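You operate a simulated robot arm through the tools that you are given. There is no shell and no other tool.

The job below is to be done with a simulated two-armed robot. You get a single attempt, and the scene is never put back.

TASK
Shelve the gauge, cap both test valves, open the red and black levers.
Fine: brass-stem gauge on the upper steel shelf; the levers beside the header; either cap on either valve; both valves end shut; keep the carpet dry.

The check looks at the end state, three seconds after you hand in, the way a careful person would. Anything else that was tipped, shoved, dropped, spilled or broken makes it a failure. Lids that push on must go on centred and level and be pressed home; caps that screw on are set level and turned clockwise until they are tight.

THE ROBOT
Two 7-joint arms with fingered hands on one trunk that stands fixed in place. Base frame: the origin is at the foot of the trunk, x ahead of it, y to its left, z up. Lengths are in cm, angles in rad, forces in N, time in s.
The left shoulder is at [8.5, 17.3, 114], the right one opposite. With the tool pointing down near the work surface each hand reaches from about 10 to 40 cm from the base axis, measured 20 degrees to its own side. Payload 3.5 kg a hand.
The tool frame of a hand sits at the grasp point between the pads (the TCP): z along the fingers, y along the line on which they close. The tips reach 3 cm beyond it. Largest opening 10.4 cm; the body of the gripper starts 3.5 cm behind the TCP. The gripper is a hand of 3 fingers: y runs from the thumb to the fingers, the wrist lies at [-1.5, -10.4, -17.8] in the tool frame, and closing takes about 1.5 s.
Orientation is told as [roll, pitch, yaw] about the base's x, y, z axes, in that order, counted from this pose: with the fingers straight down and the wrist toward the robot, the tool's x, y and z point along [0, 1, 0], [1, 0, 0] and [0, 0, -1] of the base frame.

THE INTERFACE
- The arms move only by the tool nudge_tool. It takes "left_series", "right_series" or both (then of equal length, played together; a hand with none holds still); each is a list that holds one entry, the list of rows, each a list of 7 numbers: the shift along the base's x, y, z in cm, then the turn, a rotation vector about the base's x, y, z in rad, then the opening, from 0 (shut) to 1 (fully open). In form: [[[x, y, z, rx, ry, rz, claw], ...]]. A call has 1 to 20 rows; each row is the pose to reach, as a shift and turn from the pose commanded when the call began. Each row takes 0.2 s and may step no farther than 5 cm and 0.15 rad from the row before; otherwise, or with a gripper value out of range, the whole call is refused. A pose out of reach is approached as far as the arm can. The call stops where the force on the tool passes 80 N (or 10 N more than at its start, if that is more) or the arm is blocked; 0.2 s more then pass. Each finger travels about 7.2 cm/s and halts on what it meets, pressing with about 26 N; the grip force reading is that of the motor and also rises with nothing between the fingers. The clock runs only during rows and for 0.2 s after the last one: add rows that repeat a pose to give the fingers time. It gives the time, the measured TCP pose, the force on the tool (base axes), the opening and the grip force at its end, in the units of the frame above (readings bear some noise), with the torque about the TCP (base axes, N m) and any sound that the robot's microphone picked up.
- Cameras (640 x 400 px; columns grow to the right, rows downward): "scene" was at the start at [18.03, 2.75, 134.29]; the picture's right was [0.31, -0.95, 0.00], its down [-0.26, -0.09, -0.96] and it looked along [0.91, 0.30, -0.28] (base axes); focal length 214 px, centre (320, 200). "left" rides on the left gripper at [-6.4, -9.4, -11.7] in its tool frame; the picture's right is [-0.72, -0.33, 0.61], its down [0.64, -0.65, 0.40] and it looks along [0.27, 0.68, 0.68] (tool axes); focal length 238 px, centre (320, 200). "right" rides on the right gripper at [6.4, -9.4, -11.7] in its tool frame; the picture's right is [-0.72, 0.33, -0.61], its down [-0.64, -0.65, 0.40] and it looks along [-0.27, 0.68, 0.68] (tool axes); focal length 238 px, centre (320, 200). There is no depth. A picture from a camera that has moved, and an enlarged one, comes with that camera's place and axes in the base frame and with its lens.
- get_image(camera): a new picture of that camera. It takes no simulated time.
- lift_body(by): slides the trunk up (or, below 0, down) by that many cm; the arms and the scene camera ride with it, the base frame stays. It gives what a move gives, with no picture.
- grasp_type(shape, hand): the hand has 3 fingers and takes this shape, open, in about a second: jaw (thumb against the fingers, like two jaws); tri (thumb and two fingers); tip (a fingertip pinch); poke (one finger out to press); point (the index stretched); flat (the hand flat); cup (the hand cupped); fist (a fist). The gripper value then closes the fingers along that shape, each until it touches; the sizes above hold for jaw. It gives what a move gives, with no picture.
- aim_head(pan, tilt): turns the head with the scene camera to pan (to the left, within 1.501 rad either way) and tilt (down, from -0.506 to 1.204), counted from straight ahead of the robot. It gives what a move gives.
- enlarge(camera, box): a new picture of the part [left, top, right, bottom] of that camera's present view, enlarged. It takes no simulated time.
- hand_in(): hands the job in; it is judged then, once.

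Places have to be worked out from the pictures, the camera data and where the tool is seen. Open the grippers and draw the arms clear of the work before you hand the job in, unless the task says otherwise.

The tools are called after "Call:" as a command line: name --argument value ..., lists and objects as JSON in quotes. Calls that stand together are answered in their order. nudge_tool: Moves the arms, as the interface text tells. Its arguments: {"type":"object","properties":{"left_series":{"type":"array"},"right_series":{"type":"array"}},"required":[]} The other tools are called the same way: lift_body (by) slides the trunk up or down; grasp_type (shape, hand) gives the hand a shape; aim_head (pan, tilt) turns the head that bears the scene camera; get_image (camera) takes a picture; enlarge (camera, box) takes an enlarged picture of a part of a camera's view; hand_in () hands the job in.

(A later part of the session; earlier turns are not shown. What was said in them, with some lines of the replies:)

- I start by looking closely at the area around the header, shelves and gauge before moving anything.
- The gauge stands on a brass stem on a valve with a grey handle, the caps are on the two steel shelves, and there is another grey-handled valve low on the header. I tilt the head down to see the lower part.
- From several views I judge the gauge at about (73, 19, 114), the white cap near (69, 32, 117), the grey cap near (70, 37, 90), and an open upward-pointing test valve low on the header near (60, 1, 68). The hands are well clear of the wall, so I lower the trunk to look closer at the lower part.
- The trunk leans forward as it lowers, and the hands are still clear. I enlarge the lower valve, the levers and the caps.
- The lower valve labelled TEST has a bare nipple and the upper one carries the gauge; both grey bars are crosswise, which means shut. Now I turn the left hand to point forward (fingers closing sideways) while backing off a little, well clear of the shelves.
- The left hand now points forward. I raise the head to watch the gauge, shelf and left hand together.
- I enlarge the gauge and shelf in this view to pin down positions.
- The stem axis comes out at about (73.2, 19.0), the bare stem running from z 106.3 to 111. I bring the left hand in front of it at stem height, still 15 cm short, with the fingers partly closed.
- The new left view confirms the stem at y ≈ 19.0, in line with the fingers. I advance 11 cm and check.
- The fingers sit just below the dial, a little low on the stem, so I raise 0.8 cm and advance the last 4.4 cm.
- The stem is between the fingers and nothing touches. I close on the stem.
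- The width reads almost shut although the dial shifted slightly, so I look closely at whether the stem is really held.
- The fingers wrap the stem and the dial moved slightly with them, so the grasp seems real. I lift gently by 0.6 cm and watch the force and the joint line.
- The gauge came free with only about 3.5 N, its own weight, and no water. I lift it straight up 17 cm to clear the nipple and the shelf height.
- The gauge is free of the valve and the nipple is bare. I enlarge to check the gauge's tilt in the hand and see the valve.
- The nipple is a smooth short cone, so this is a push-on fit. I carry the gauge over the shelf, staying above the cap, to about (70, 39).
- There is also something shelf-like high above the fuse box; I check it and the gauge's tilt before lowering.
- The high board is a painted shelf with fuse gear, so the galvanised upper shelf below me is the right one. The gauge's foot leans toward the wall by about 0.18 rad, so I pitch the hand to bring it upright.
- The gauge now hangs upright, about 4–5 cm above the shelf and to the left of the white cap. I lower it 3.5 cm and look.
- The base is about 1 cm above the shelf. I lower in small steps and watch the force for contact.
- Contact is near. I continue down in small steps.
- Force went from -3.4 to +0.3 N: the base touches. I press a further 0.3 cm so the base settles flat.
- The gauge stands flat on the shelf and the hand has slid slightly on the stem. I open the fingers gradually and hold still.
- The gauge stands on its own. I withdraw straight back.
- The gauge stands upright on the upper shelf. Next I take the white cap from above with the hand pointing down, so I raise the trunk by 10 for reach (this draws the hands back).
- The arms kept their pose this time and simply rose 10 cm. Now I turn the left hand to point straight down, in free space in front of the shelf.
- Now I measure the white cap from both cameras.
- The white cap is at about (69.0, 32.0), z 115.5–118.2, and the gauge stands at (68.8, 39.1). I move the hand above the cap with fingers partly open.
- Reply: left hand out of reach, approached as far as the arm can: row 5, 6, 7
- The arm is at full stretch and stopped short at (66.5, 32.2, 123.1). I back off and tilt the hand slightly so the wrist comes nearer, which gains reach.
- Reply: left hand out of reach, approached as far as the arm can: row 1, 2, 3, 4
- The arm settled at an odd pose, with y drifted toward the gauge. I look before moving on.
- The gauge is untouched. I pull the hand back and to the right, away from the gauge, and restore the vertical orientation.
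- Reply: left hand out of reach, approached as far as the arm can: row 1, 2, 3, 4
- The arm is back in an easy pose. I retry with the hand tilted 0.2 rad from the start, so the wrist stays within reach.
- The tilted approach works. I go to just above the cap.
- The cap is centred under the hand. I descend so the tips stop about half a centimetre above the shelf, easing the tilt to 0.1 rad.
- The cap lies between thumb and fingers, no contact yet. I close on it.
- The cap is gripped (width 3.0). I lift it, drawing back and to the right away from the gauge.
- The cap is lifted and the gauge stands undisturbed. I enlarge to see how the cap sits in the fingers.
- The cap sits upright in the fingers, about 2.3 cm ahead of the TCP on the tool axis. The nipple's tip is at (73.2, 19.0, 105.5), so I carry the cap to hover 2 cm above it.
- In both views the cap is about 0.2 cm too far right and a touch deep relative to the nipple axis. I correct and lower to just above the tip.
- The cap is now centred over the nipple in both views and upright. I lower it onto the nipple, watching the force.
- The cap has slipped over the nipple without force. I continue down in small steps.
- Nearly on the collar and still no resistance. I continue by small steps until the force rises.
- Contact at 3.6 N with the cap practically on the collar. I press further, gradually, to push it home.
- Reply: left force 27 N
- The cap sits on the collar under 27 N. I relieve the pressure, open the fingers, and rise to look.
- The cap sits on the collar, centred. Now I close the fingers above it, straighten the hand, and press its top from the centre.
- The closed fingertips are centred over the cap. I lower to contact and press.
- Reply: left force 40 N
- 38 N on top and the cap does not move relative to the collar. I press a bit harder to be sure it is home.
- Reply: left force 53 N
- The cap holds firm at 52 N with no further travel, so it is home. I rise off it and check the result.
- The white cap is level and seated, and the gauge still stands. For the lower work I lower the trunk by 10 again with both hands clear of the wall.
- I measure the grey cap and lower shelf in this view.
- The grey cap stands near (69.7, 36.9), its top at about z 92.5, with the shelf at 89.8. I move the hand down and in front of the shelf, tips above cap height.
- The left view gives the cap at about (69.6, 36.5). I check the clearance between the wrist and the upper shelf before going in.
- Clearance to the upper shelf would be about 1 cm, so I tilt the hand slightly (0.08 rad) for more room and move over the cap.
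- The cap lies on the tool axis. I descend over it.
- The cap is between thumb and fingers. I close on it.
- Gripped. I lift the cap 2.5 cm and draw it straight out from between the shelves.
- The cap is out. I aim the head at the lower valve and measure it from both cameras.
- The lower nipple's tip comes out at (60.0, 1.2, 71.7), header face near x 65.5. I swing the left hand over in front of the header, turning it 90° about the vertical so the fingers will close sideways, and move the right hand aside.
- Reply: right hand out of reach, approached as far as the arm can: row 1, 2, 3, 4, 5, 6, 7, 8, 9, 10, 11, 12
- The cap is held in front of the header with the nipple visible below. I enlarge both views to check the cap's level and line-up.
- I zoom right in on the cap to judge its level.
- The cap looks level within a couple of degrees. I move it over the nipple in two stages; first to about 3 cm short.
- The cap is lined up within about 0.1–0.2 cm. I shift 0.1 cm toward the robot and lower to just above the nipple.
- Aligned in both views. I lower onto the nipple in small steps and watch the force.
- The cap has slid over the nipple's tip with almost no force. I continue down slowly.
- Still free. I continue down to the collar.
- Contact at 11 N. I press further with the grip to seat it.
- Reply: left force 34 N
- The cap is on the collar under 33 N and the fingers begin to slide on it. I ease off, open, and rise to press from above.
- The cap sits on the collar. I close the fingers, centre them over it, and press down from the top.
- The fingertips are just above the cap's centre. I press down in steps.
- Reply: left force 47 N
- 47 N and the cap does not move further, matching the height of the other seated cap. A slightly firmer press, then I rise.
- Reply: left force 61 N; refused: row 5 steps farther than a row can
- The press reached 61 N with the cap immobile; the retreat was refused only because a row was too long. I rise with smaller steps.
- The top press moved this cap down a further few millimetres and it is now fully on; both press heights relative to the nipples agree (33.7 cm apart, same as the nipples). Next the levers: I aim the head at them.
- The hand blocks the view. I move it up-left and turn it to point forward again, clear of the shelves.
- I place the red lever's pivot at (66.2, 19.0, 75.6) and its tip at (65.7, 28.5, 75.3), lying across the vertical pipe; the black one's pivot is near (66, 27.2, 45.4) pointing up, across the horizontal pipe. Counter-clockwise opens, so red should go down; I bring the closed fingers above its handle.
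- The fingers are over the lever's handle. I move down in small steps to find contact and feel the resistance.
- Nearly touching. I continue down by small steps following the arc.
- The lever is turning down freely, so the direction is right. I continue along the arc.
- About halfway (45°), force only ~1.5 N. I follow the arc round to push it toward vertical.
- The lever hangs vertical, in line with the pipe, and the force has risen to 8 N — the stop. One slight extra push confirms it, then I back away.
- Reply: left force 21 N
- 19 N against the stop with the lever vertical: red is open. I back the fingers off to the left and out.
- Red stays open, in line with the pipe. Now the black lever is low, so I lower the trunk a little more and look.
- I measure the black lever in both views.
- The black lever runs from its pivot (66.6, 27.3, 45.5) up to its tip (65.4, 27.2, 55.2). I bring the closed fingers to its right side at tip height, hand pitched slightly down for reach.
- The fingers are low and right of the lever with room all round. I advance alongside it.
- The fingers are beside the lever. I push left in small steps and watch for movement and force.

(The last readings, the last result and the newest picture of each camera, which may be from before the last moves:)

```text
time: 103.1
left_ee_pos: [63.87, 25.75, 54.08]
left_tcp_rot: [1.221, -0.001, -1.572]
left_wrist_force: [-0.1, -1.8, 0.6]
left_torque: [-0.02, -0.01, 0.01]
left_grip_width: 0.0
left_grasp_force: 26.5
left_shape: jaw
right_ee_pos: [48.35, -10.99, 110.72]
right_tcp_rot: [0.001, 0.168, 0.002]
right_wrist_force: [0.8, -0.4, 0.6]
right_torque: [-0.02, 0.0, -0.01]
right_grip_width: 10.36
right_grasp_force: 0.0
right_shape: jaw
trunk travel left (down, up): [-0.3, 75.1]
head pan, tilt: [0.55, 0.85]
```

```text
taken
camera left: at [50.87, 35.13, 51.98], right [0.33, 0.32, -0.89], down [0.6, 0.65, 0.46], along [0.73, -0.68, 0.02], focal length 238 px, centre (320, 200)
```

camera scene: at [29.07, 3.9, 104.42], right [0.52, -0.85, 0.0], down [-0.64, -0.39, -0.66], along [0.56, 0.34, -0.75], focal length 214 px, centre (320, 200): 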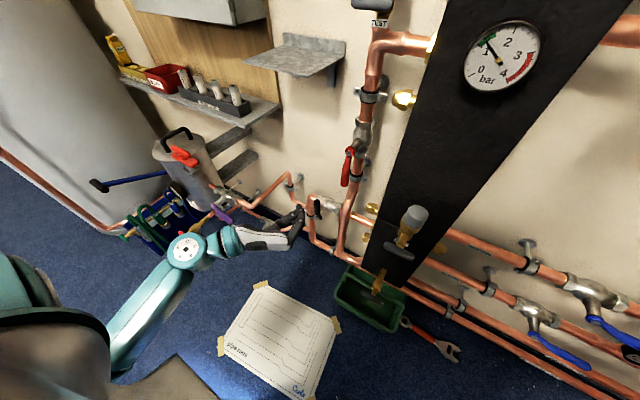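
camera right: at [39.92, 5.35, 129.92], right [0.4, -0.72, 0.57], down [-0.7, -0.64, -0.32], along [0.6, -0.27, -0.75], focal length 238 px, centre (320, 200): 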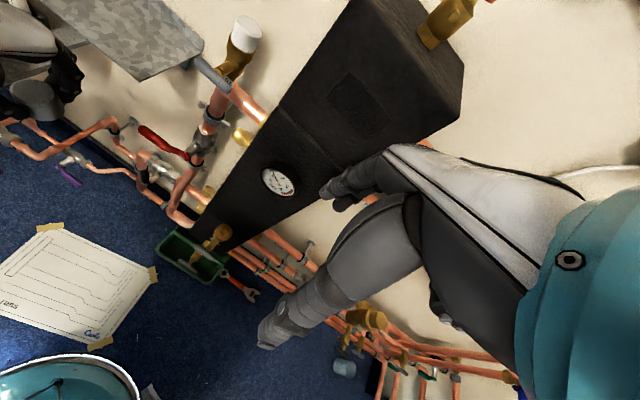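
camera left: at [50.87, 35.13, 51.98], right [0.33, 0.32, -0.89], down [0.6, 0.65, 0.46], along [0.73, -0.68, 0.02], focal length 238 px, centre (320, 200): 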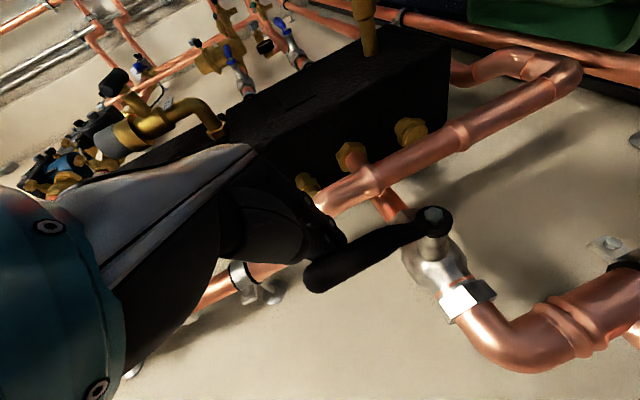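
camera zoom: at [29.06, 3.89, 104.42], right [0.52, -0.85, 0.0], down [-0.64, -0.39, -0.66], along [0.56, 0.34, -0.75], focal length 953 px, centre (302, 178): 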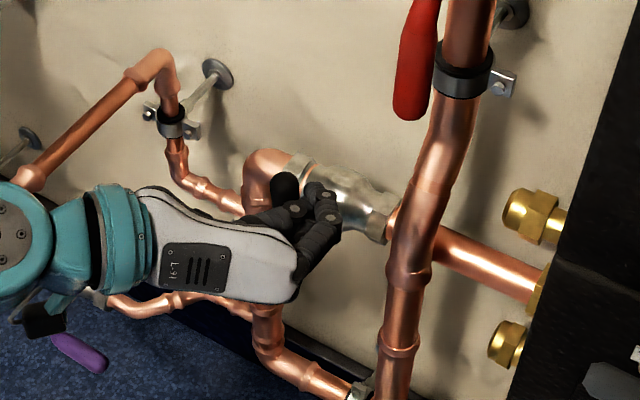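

Contact (-1.8 N). I push further left in small steps.

Call:
nudge_tool --left_series '[[[0, 0.5, 0, 0, 0, 0, 0], [0, 1.0, 0, 0, 0, 0, 0], [0, 1.5, 0, 0, 0, 0, 0]]]'

Call:
enlarge --camera "scene" --box '[260, 160, 388, 250]'

Call:
get_image --camera "left"

```text
time: 103.9
left_ee_pos: [63.87, 27.13, 53.92]
left_tcp_rot: [1.222, -0.001, -1.574]
left_wrist_force: [0.2, -0.9, -0.6]
left_torque: [0.01, 0.01, -0.03]
left_grip_width: 0.0
left_grasp_force: 26.1
left_shape: jaw
right_ee_pos: [48.48, -10.79, 110.72]
right_tcp_rot: [0.005, 0.168, 0.001]
right_wrist_force: [0.0, -0.2, 0.5]
right_torque: [0.03, 0.01, 0.01]
right_grip_width: 10.37
right_grasp_force: 0.1
right_shape: jaw
trunk travel left (down, up): [-0.3, 75.1]
head pan, tilt: [0.55, 0.85]
```

```text
4.44 times, centred on (324, 205) of scene
camera zoom: at [29.07, 3.89, 104.41], right [0.52, -0.85, 0.0], down [-0.64, -0.39, -0.66], along [0.56, 0.34, -0.75], focal length 953 px, centre (302, 178)
```

zoom: 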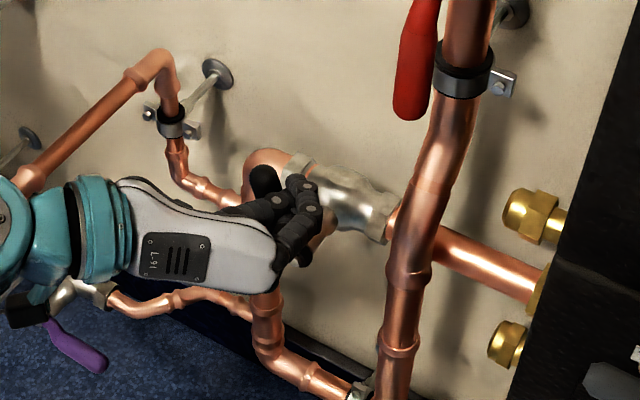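

```text
taken
camera left: at [50.87, 36.61, 51.96], right [0.33, 0.32, -0.89], down [0.6, 0.65, 0.46], along [0.73, -0.68, 0.02], focal length 238 px, centre (320, 200)
```

left: 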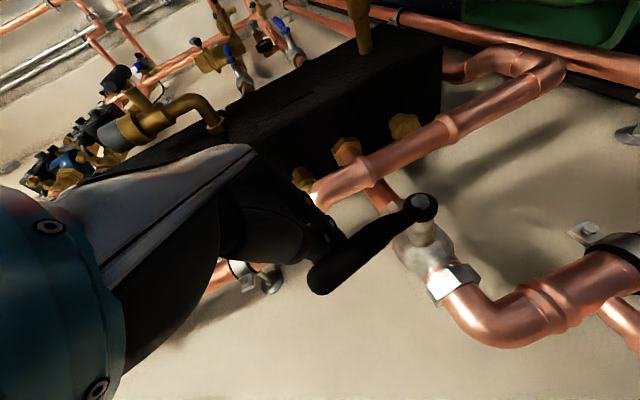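

The lever turns left easily. I continue along its arc.

Call:
nudge_tool --left_series '[[[0, 0.8, 0, 0, 0, 0, 0], [0, 1.6, -0.1, 0, 0, 0, 0], [0, 2.4, -0.3, 0, 0, 0, 0], [0, 3.3, -0.7, 0, 0, 0, 0], [0, 4.1, -1.2, 0, 0, 0, 0]]]'

Call:
enlarge --camera "scene" --box '[240, 160, 388, 260]'

Call:
get_image --camera "left"

```text
time: 105.1
left_ee_pos: [63.88, 31.38, 52.81]
left_tcp_rot: [1.222, -0.001, -1.573]
left_wrist_force: [-0.3, -1.7, -0.5]
left_torque: [-0.03, -0.04, -0.02]
left_grip_width: 0.0
left_grasp_force: 26.2
left_shape: jaw
right_ee_pos: [48.38, -10.97, 110.6]
right_tcp_rot: [0.003, 0.167, 0.003]
right_wrist_force: [0.0, 0.2, -0.8]
right_torque: [0.01, -0.01, -0.03]
right_grip_width: 10.34
right_grasp_force: 0.0
right_shape: jaw
trunk travel left (down, up): [-0.3, 75.1]
head pan, tilt: [0.55, 0.85]
```

```text
4.00 times, centred on (314, 210) of scene
camera zoom: at [29.07, 3.89, 104.41], right [0.52, -0.85, 0.0], down [-0.64, -0.39, -0.66], along [0.56, 0.34, -0.75], focal length 858 px, centre (344, 160)
```

zoom: 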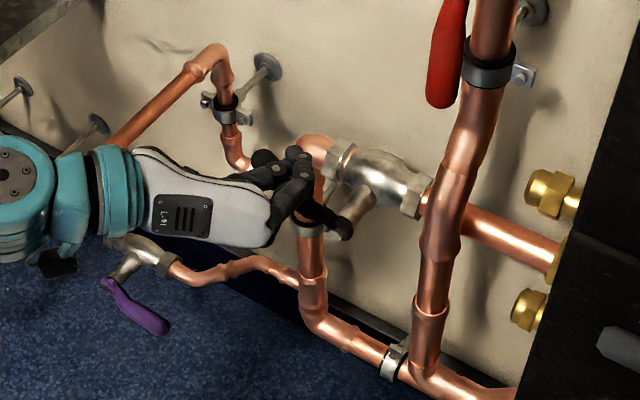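

```text
taken
camera left: at [50.89, 40.82, 50.78], right [0.33, 0.32, -0.89], down [0.6, 0.65, 0.46], along [0.73, -0.68, 0.02], focal length 238 px, centre (320, 200)
```

left: 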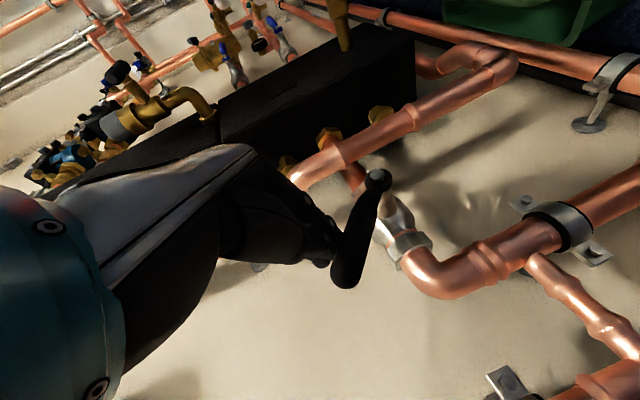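

Past halfway. I now bend the path down to follow the lever to horizontal.

Call:
nudge_tool --left_series '[[[0, 0.7, -0.8, 0, 0, 0, 0], [0, 1.3, -1.6, 0, 0, 0, 0], [0, 1.7, -2.4, 0, 0, 0, 0], [0, 2.0, -3.2, 0, 0, 0, 0]]]'

Call:
enlarge --camera "scene" --box '[240, 160, 388, 260]'

Call:
get_image --camera "left"

```text
time: 106.1
left_ee_pos: [64.01, 33.38, 49.52]
left_tcp_rot: [1.223, -0.002, -1.572]
left_wrist_force: [0.7, -1.1, 0.7]
left_torque: [-0.02, -0.01, 0.03]
left_grip_width: 0.01
left_grasp_force: 25.9
left_shape: jaw
right_ee_pos: [48.42, -10.89, 110.65]
right_tcp_rot: [0.003, 0.168, 0.002]
right_wrist_force: [0.1, 0.4, 0.2]
right_torque: [-0.02, -0.01, 0.02]
right_grip_width: 10.36
right_grasp_force: 0.0
right_shape: jaw
trunk travel left (down, up): [-0.3, 75.1]
head pan, tilt: [0.55, 0.85]
```

```text
4.00 times, centred on (314, 210) of scene
camera zoom: at [29.06, 3.88, 104.41], right [0.52, -0.85, 0.0], down [-0.64, -0.39, -0.66], along [0.56, 0.34, -0.75], focal length 858 px, centre (344, 160)
```

zoom: 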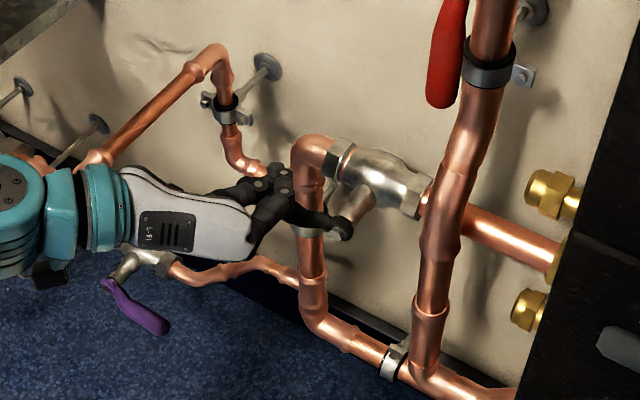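

```text
taken
camera left: at [50.92, 42.83, 47.54], right [0.33, 0.32, -0.89], down [0.6, 0.65, 0.46], along [0.73, -0.68, 0.02], focal length 238 px, centre (320, 200)
```

left: 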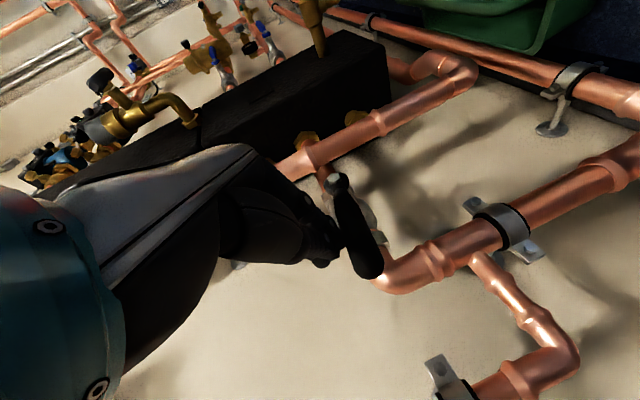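

I zoom in to judge the lever's angle.

Call:
enlarge --camera "scene" --box '[280, 185, 344, 235]'

Call:
enlarge --camera "left" --box '[280, 140, 420, 310]'

```text
8.00 times, centred on (312, 210) of scene
camera zoom: at [29.06, 3.88, 104.41], right [0.52, -0.85, 0.0], down [-0.64, -0.39, -0.66], along [0.56, 0.34, -0.75], focal length 1716 px, centre (384, 120)
```

zoom: 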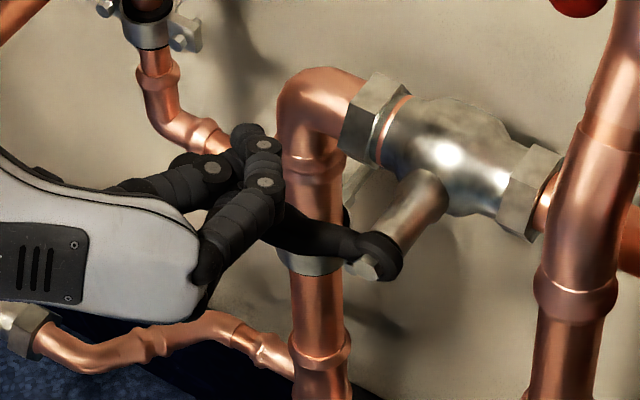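

```text
2.35 times, centred on (350, 225) of left
camera zoom: at [50.92, 42.83, 47.54], right [0.33, 0.32, -0.89], down [0.6, 0.65, 0.46], along [0.73, -0.68, 0.02], focal length 561 px, centre (249, 141)
```

zoom: 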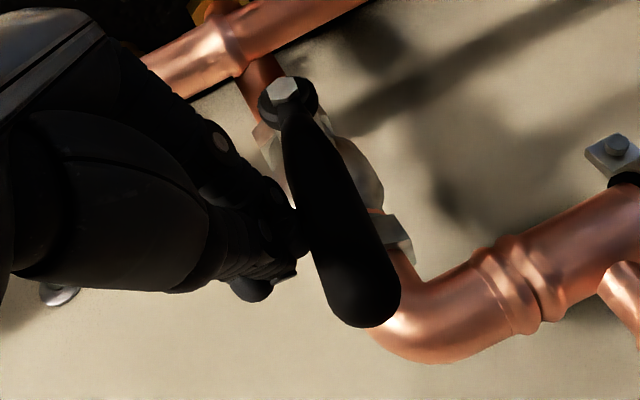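

The lever still seems some 8–10° short of horizontal. I press it further down until the stop is felt.

Call:
nudge_tool --left_series '[[[0, 0.1, -0.4, 0, 0, 0, 0], [0, 0.2, -0.8, 0, 0, 0, 0], [0, 0.2, -1.2, 0, 0, 0, 0]]]'

Call:
enlarge --camera "scene" --box '[280, 185, 344, 235]'

Call:
enlarge --camera "left" --box '[280, 140, 420, 310]'

```text
time: 106.9
left_ee_pos: [64.07, 33.45, 48.66]
left_tcp_rot: [1.229, 0.0, -1.571]
left_wrist_force: [-1.9, -0.9, 11.6]
left_torque: [-0.14, -0.2, -0.03]
left_grip_width: 0.0
left_grasp_force: 26.3
left_shape: jaw
right_ee_pos: [48.2, -10.93, 110.77]
right_tcp_rot: [0.004, 0.162, 0.002]
right_wrist_force: [0.3, 0.2, 0.2]
right_torque: [-0.01, -0.03, -0.02]
right_grip_width: 10.35
right_grasp_force: 0.0
right_shape: jaw
trunk travel left (down, up): [-0.3, 75.1]
head pan, tilt: [0.55, 0.85]
```

```text
8.00 times, centred on (312, 210) of scene
camera zoom: at [28.95, 3.84, 104.47], right [0.52, -0.85, 0.0], down [-0.64, -0.39, -0.66], along [0.56, 0.35, -0.75], focal length 1716 px, centre (384, 120)
```

zoom: 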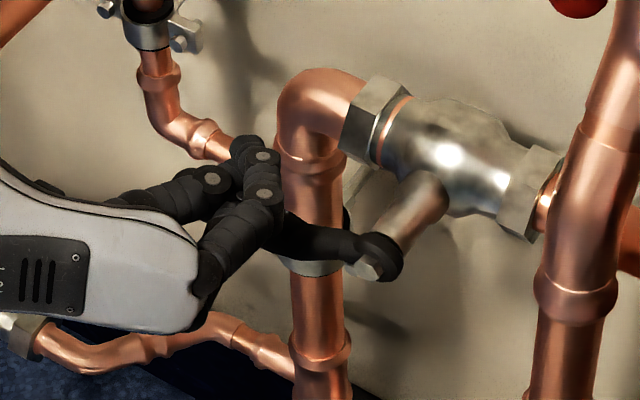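

```text
2.35 times, centred on (350, 225) of left
camera zoom: at [51.0, 43.0, 46.59], right [0.34, 0.32, -0.88], down [0.6, 0.65, 0.47], along [0.73, -0.68, 0.03], focal length 561 px, centre (249, 141)
```

zoom: 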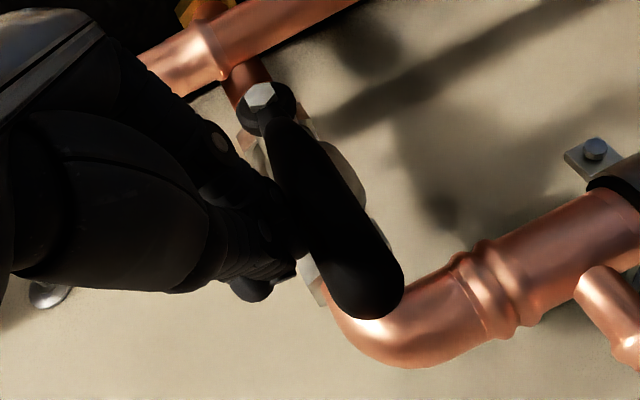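

Now 11.6 N and the lever lies along the pipe. A small extra push confirms the stop.

Call:
nudge_tool --left_series '[[[0, 0, -0.15, 0, 0, 0, 0], [0, 0, -0.3, 0, 0, 0, 0], [0, 0, -0.3, 0, 0, 0, 0]]]'

Call:
enlarge --camera "scene" --box '[280, 185, 344, 235]'

```text
time: 107.7
left_ee_pos: [64.06, 33.57, 48.66]
left_tcp_rot: [1.229, -0.002, -1.571]
left_wrist_force: [1.0, -0.1, 25.7]
left_torque: [-0.18, -0.46, 0.02]
left_grip_width: 0.0
left_grasp_force: 26.0
left_shape: jaw
right_ee_pos: [48.11, -11.02, 110.84]
right_tcp_rot: [0.006, 0.166, -0.001]
right_wrist_force: [0.1, 0.3, 0.1]
right_torque: [-0.01, 0.02, -0.03]
right_grip_width: 10.36
right_grasp_force: 0.1
right_shape: jaw
trunk travel left (down, up): [-0.3, 75.1]
head pan, tilt: [0.55, 0.85]
```

```text
8.00 times, centred on (312, 210) of scene
camera zoom: at [28.86, 3.79, 104.5], right [0.52, -0.85, 0.0], down [-0.64, -0.39, -0.66], along [0.56, 0.35, -0.75], focal length 1716 px, centre (384, 120)
```

zoom: 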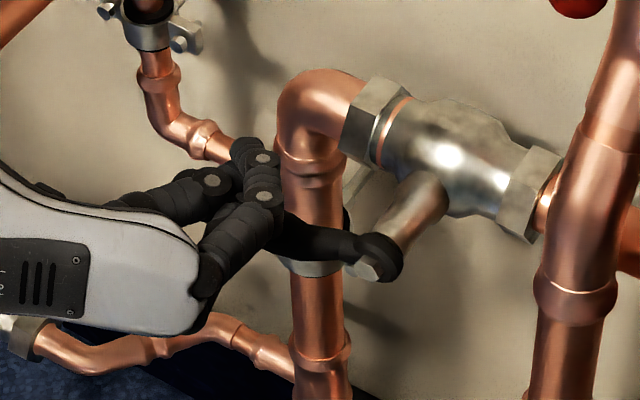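

Firm stop at 26 N: black is open. I lift off and draw the hand straight back.

Call:
nudge_tool --left_series '[[[0, 0, 0.8, 0, 0, 0, 0], [0, 0, 2, 0, 0, 0, 0], [-3, 0, 3, 0, 0, 0, 0], [-7, 0, 4, 0, 0, 0, 0], [-11, 0, 6, 0, 0, 0, 0], [-14, 0, 9, 0, 0, 0, 0], [-15, 1, 12, 0, 0, 0, 0], [-15, 2, 16, 0, 0, 0, 0], [-15, 3, 20, 0, 0, 0, 0]]]'

Call:
get_image --camera "scene"

Call:
enlarge --camera "scene" --box '[270, 140, 398, 240]'

Call:
get_image --camera "left"

```text
time: 109.7
left_ee_pos: [48.96, 36.25, 68.35]
left_tcp_rot: [1.221, -0.001, -1.571]
left_wrist_force: [-0.4, -0.9, -0.5]
left_torque: [0.0, -0.01, 0.02]
left_grip_width: 0.0
left_grasp_force: 26.0
left_shape: jaw
right_ee_pos: [48.5, -10.83, 110.57]
right_tcp_rot: [0.004, 0.167, 0.002]
right_wrist_force: [0.0, 0.3, -0.7]
right_torque: [-0.04, 0.02, 0.0]
right_grip_width: 10.36
right_grasp_force: 0.2
right_shape: jaw
trunk travel left (down, up): [-0.3, 75.1]
head pan, tilt: [0.55, 0.85]
```

```text
taken
camera scene: at [29.06, 3.89, 104.41], right [0.52, -0.85, 0.0], down [-0.64, -0.39, -0.66], along [0.56, 0.34, -0.75], focal length 214 px, centre (320, 200)
```

scene: 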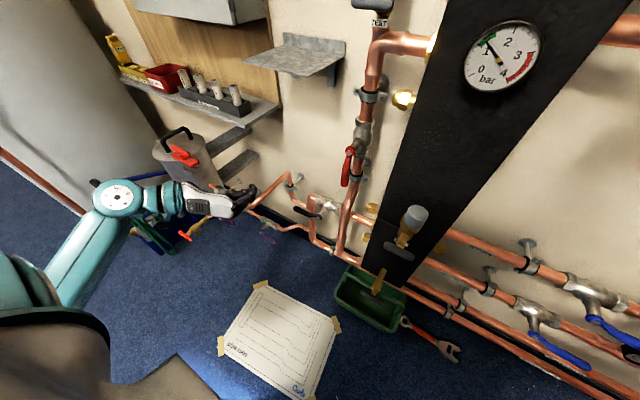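

```text
4.00 times, centred on (334, 190) of scene
camera zoom: at [29.06, 3.89, 104.41], right [0.52, -0.85, 0.0], down [-0.64, -0.39, -0.66], along [0.56, 0.34, -0.75], focal length 858 px, centre (264, 240)
```

zoom: 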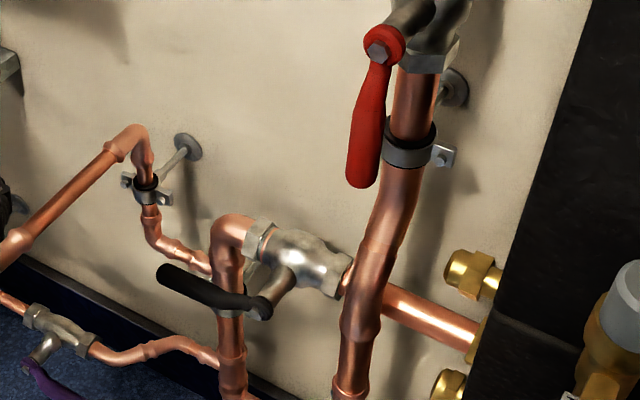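

```text
taken
camera left: at [35.96, 45.79, 66.28], right [0.33, 0.32, -0.89], down [0.6, 0.65, 0.46], along [0.73, -0.68, 0.02], focal length 238 px, centre (320, 200)
```

left: 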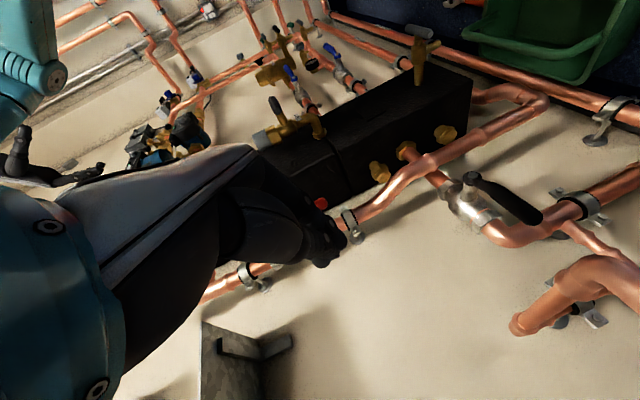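

Both levers now lie along their pipes. I check both capped valves and their handles, and the carpet, before retreating fully.

Call:
enlarge --camera "scene" --box '[350, 190, 478, 280]'

Call:
enlarge --camera "scene" --box '[300, 240, 480, 370]'

Call:
aim_head --pan 0.45 --tilt 0.15

Call:
get_image --camera "scene"

Call:
enlarge --camera "scene" --box '[220, 60, 412, 200]'

```text
4.44 times, centred on (414, 235) of scene
camera zoom: at [29.06, 3.89, 104.41], right [0.52, -0.85, 0.0], down [-0.64, -0.39, -0.66], along [0.56, 0.34, -0.75], focal length 953 px, centre (-98, 44)
```

zoom: 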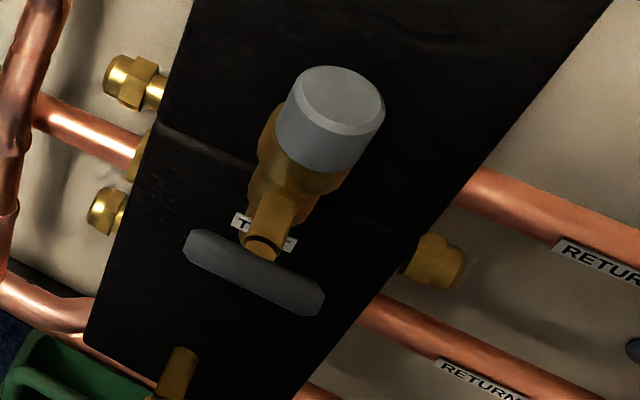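

```text
3.08 times, centred on (390, 305) of scene
camera zoom: at [29.06, 3.89, 104.41], right [0.52, -0.85, 0.0], down [-0.64, -0.39, -0.66], along [0.56, 0.34, -0.75], focal length 660 px, centre (105, -123)
```

zoom: 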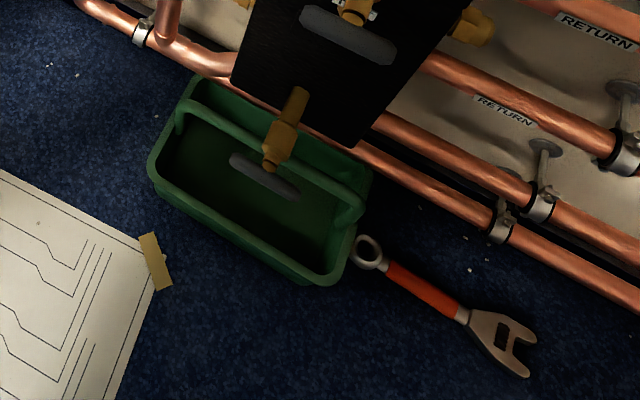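

```text
time: 110.7
left_ee_pos: [49.11, 36.28, 68.21]
left_tcp_rot: [1.222, 0.0, -1.572]
left_wrist_force: [0.5, 0.6, 0.8]
left_torque: [0.01, -0.01, 0.02]
left_grip_width: 0.0
left_grasp_force: 25.5
left_shape: jaw
right_ee_pos: [48.38, -10.8, 110.55]
right_tcp_rot: [0.003, 0.166, 0.002]
right_wrist_force: [-0.5, 0.1, -0.6]
right_torque: [-0.01, 0.0, -0.03]
right_grip_width: 10.39
right_grasp_force: 0.0
right_shape: jaw
trunk travel left (down, up): [-0.3, 75.1]
head pan, tilt: [0.45, 0.15]
```

```text
taken
camera scene: at [30.75, 3.85, 110.64], right [0.44, -0.9, 0.0], down [-0.14, -0.07, -0.99], along [0.89, 0.43, -0.15], focal length 214 px, centre (320, 200)
```

scene: 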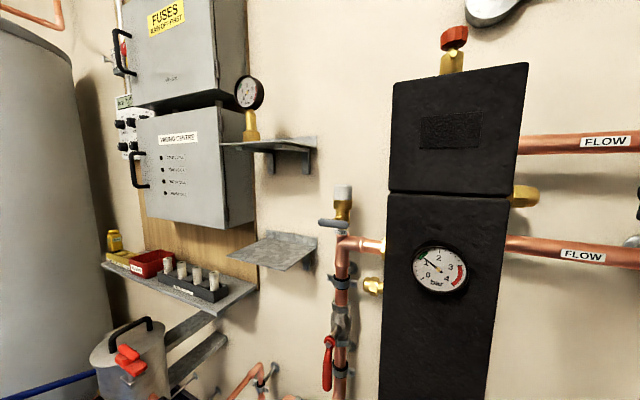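

```text
2.86 times, centred on (316, 130) of scene
camera zoom: at [30.75, 3.85, 110.64], right [0.44, -0.9, 0.0], down [-0.14, -0.07, -0.99], along [0.89, 0.43, -0.15], focal length 613 px, centre (331, 400)
```

zoom: 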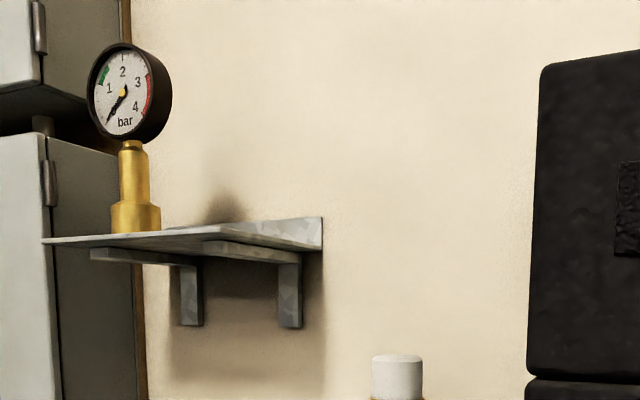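

The gauge stands firmly on the upper shelf. I look closely at the upper valve: cap and handle.

Call:
enlarge --camera "scene" --box '[300, 175, 388, 240]'

Call:
enlarge --camera "scene" --box '[322, 180, 362, 215]'

```text
6.15 times, centred on (344, 208) of scene
camera zoom: at [30.75, 3.85, 110.64], right [0.44, -0.9, 0.0], down [-0.14, -0.07, -0.99], along [0.89, 0.43, -0.15], focal length 1320 px, centre (172, 154)
```

zoom: 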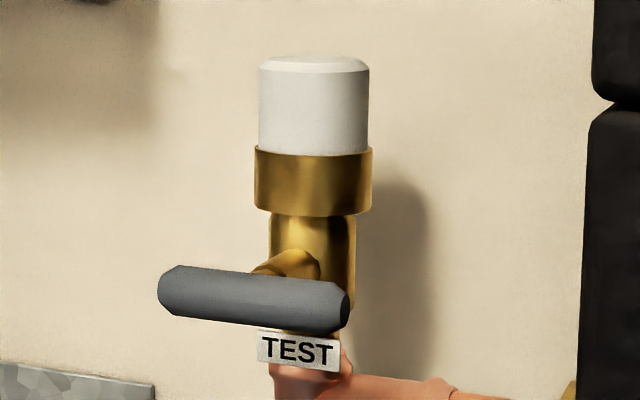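

```text
11.43 times, centred on (342, 198) of scene
camera zoom: at [30.75, 3.85, 110.64], right [0.44, -0.9, 0.0], down [-0.14, -0.07, -0.99], along [0.89, 0.43, -0.15], focal length 2451 px, centre (69, 229)
```

zoom: 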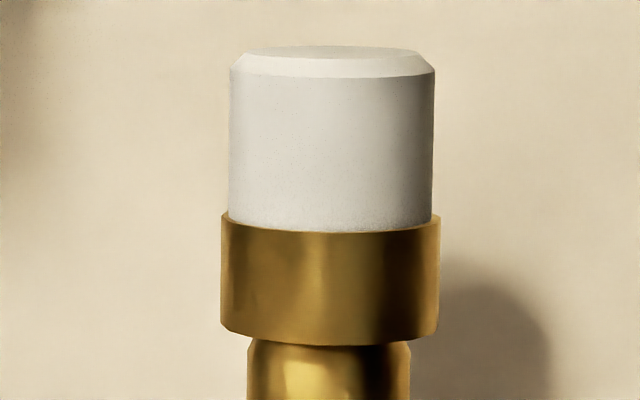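

The white cap is level, centred and flush on its collar, handle crosswise (shut). I check the grey cap from the left hand's low viewpoint.

Call:
enlarge --camera "left" --box '[235, 85, 345, 165]'

Call:
enlarge --camera "left" --box '[430, 150, 570, 250]'

```text
5.00 times, centred on (290, 125) of left
camera zoom: at [35.99, 45.79, 66.21], right [0.33, 0.32, -0.89], down [0.6, 0.65, 0.46], along [0.73, -0.68, 0.02], focal length 1192 px, centre (470, 575)
```

zoom: 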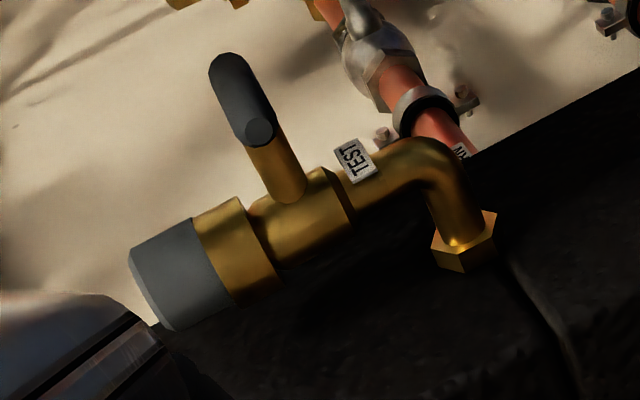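

```text
4.00 times, centred on (500, 200) of left
camera zoom: at [35.99, 45.79, 66.21], right [0.33, 0.32, -0.89], down [0.6, 0.65, 0.46], along [0.73, -0.68, 0.02], focal length 953 px, centre (-400, 200)
```

zoom: 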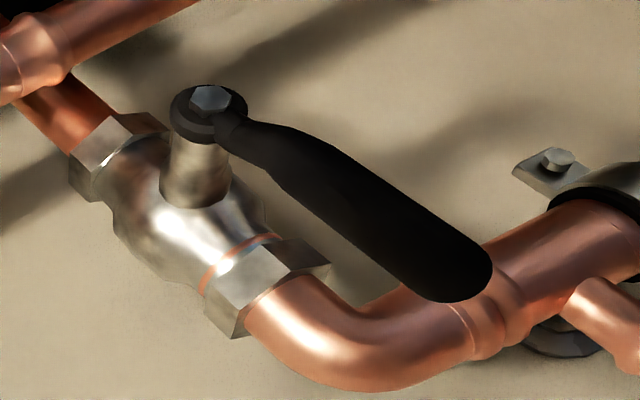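

The grey cap is flush and level with its handle crosswise, and the black lever lies along its pipe. I open the left hand and draw both arms back clear of the work.

Call:
nudge_tool --left_series '[[[-1, 0, 2, 0, 0, 0, 0.3], [-2, 0, 5, 0, 0, 0, 0.6], [-3, 0, 9, 0, 0, 0, 1], [-4, 0, 13, 0, 0, 0, 1], [-4, 0, 16, 0, 0, 0, 1], [-4, 0, 16, 0, 0, 0, 1]]]' --right_series '[[[-1, -0.5, 0, 0, 0, 0, 1], [-2, -1, 0, 0, 0, 0, 1], [-3.5, -1.5, 0, 0, 0, 0, 1], [-5, -2, 0, 0, 0, 0, 1], [-6, -2.5, 0, 0, 0, 0, 1], [-6, -2.5, 0, 0, 0, 0, 1]]]'

Call:
aim_head --pan 0.3 --tilt 0.55

Call:
get_image --camera "scene"

Call:
get_image --camera "right"

```text
time: 112.1
left_ee_pos: [44.94, 36.41, 84.25]
left_tcp_rot: [1.221, -0.001, -1.571]
left_wrist_force: [-0.2, -0.3, 0.3]
left_torque: [0.05, -0.02, 0.01]
left_grip_width: 10.36
left_grasp_force: 0.0
left_shape: jaw
right_ee_pos: [43.75, -12.75, 108.05]
right_tcp_rot: [0.008, 0.169, 0.003]
right_wrist_force: [0.6, -0.1, 0.9]
right_torque: [0.02, 0.01, -0.03]
right_grip_width: 10.36
right_grasp_force: 0.2
right_shape: jaw
right hand out of reach, approached as far as the arm can: row 1, 2, 3, 4, 5, 6
trunk travel left (down, up): [-0.3, 75.1]
head pan, tilt: [0.45, 0.15]
```

```text
time: 113.0
left_ee_pos: [45.0, 36.44, 84.35]
left_tcp_rot: [1.222, -0.001, -1.574]
left_wrist_force: [-0.3, -0.3, 0.6]
left_torque: [-0.01, 0.01, 0.03]
left_grip_width: 10.37
left_grasp_force: 0.2
left_shape: jaw
right_ee_pos: [43.56, -12.64, 108.12]
right_tcp_rot: [0.006, 0.167, 0.006]
right_wrist_force: [-0.1, 0.0, 0.4]
right_torque: [0.01, -0.01, 0.0]
right_grip_width: 10.34
right_grasp_force: 0.1
right_shape: jaw
trunk travel left (down, up): [-0.3, 75.1]
head pan, tilt: [0.3, 0.55]
```

```text
taken
camera scene: at [30.98, 2.47, 106.96], right [0.3, -0.96, 0.0], down [-0.5, -0.15, -0.85], along [0.81, 0.25, -0.52], focal length 214 px, centre (320, 200)
```

scene: 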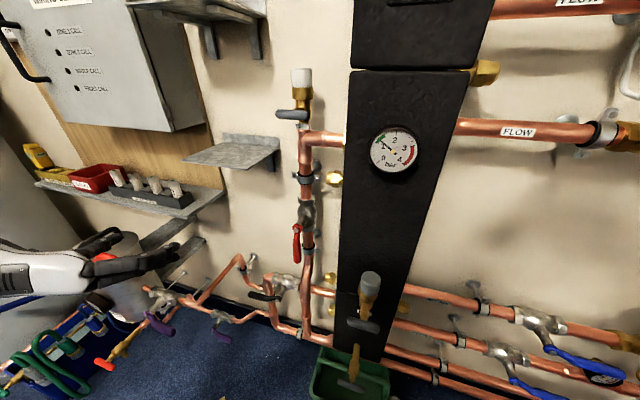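

```text
taken
camera right: at [36.31, -6.37, 121.09], right [0.43, -0.72, 0.55], down [-0.71, -0.64, -0.29], along [0.56, -0.26, -0.78], focal length 238 px, centre (320, 200)
```

right: 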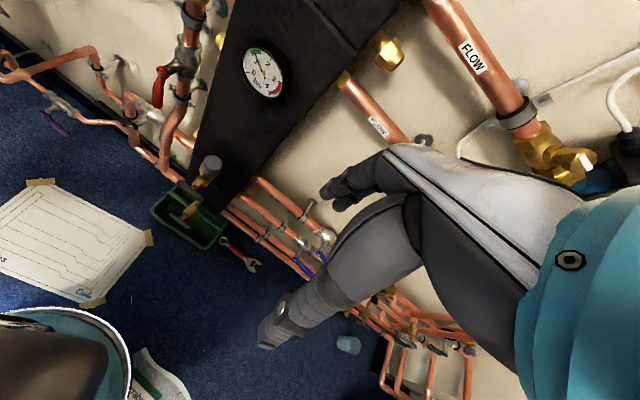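

All is in place: gauge upright on the upper shelf, both test valves capped and shut, red and black levers along their pipes, carpet dry, hands open and clear. I hand the job in.

Call:
hand_in

```text
The job is handed in.
```

The job is handed in. I don't have the check's result yet, but every part of the task looked right in the last pictures.

- **Gauge:** it stands upright on the upper steel shelf, at the left side.
- **Caps:** the white cap is on the upper test valve and the grey cap is on the lower one. I pressed them home from above with about 52 N and 61 N. Both look centred, level and flush on their collars.
- **Test valves:** both grey handles are still crosswise, so both valves are shut.
- **Levers:** the red lever now hangs in line with its vertical pipe, and the black one lies along its horizontal pipe. I pushed each one until it met a firm stop.
- **Carpet and surroundings:** I saw no water on the carpet, and nothing else looked moved.

Both hands are open and pulled back. The right hand was already at its reach limit, so it moved back only part of the way, but it is clear of the work.
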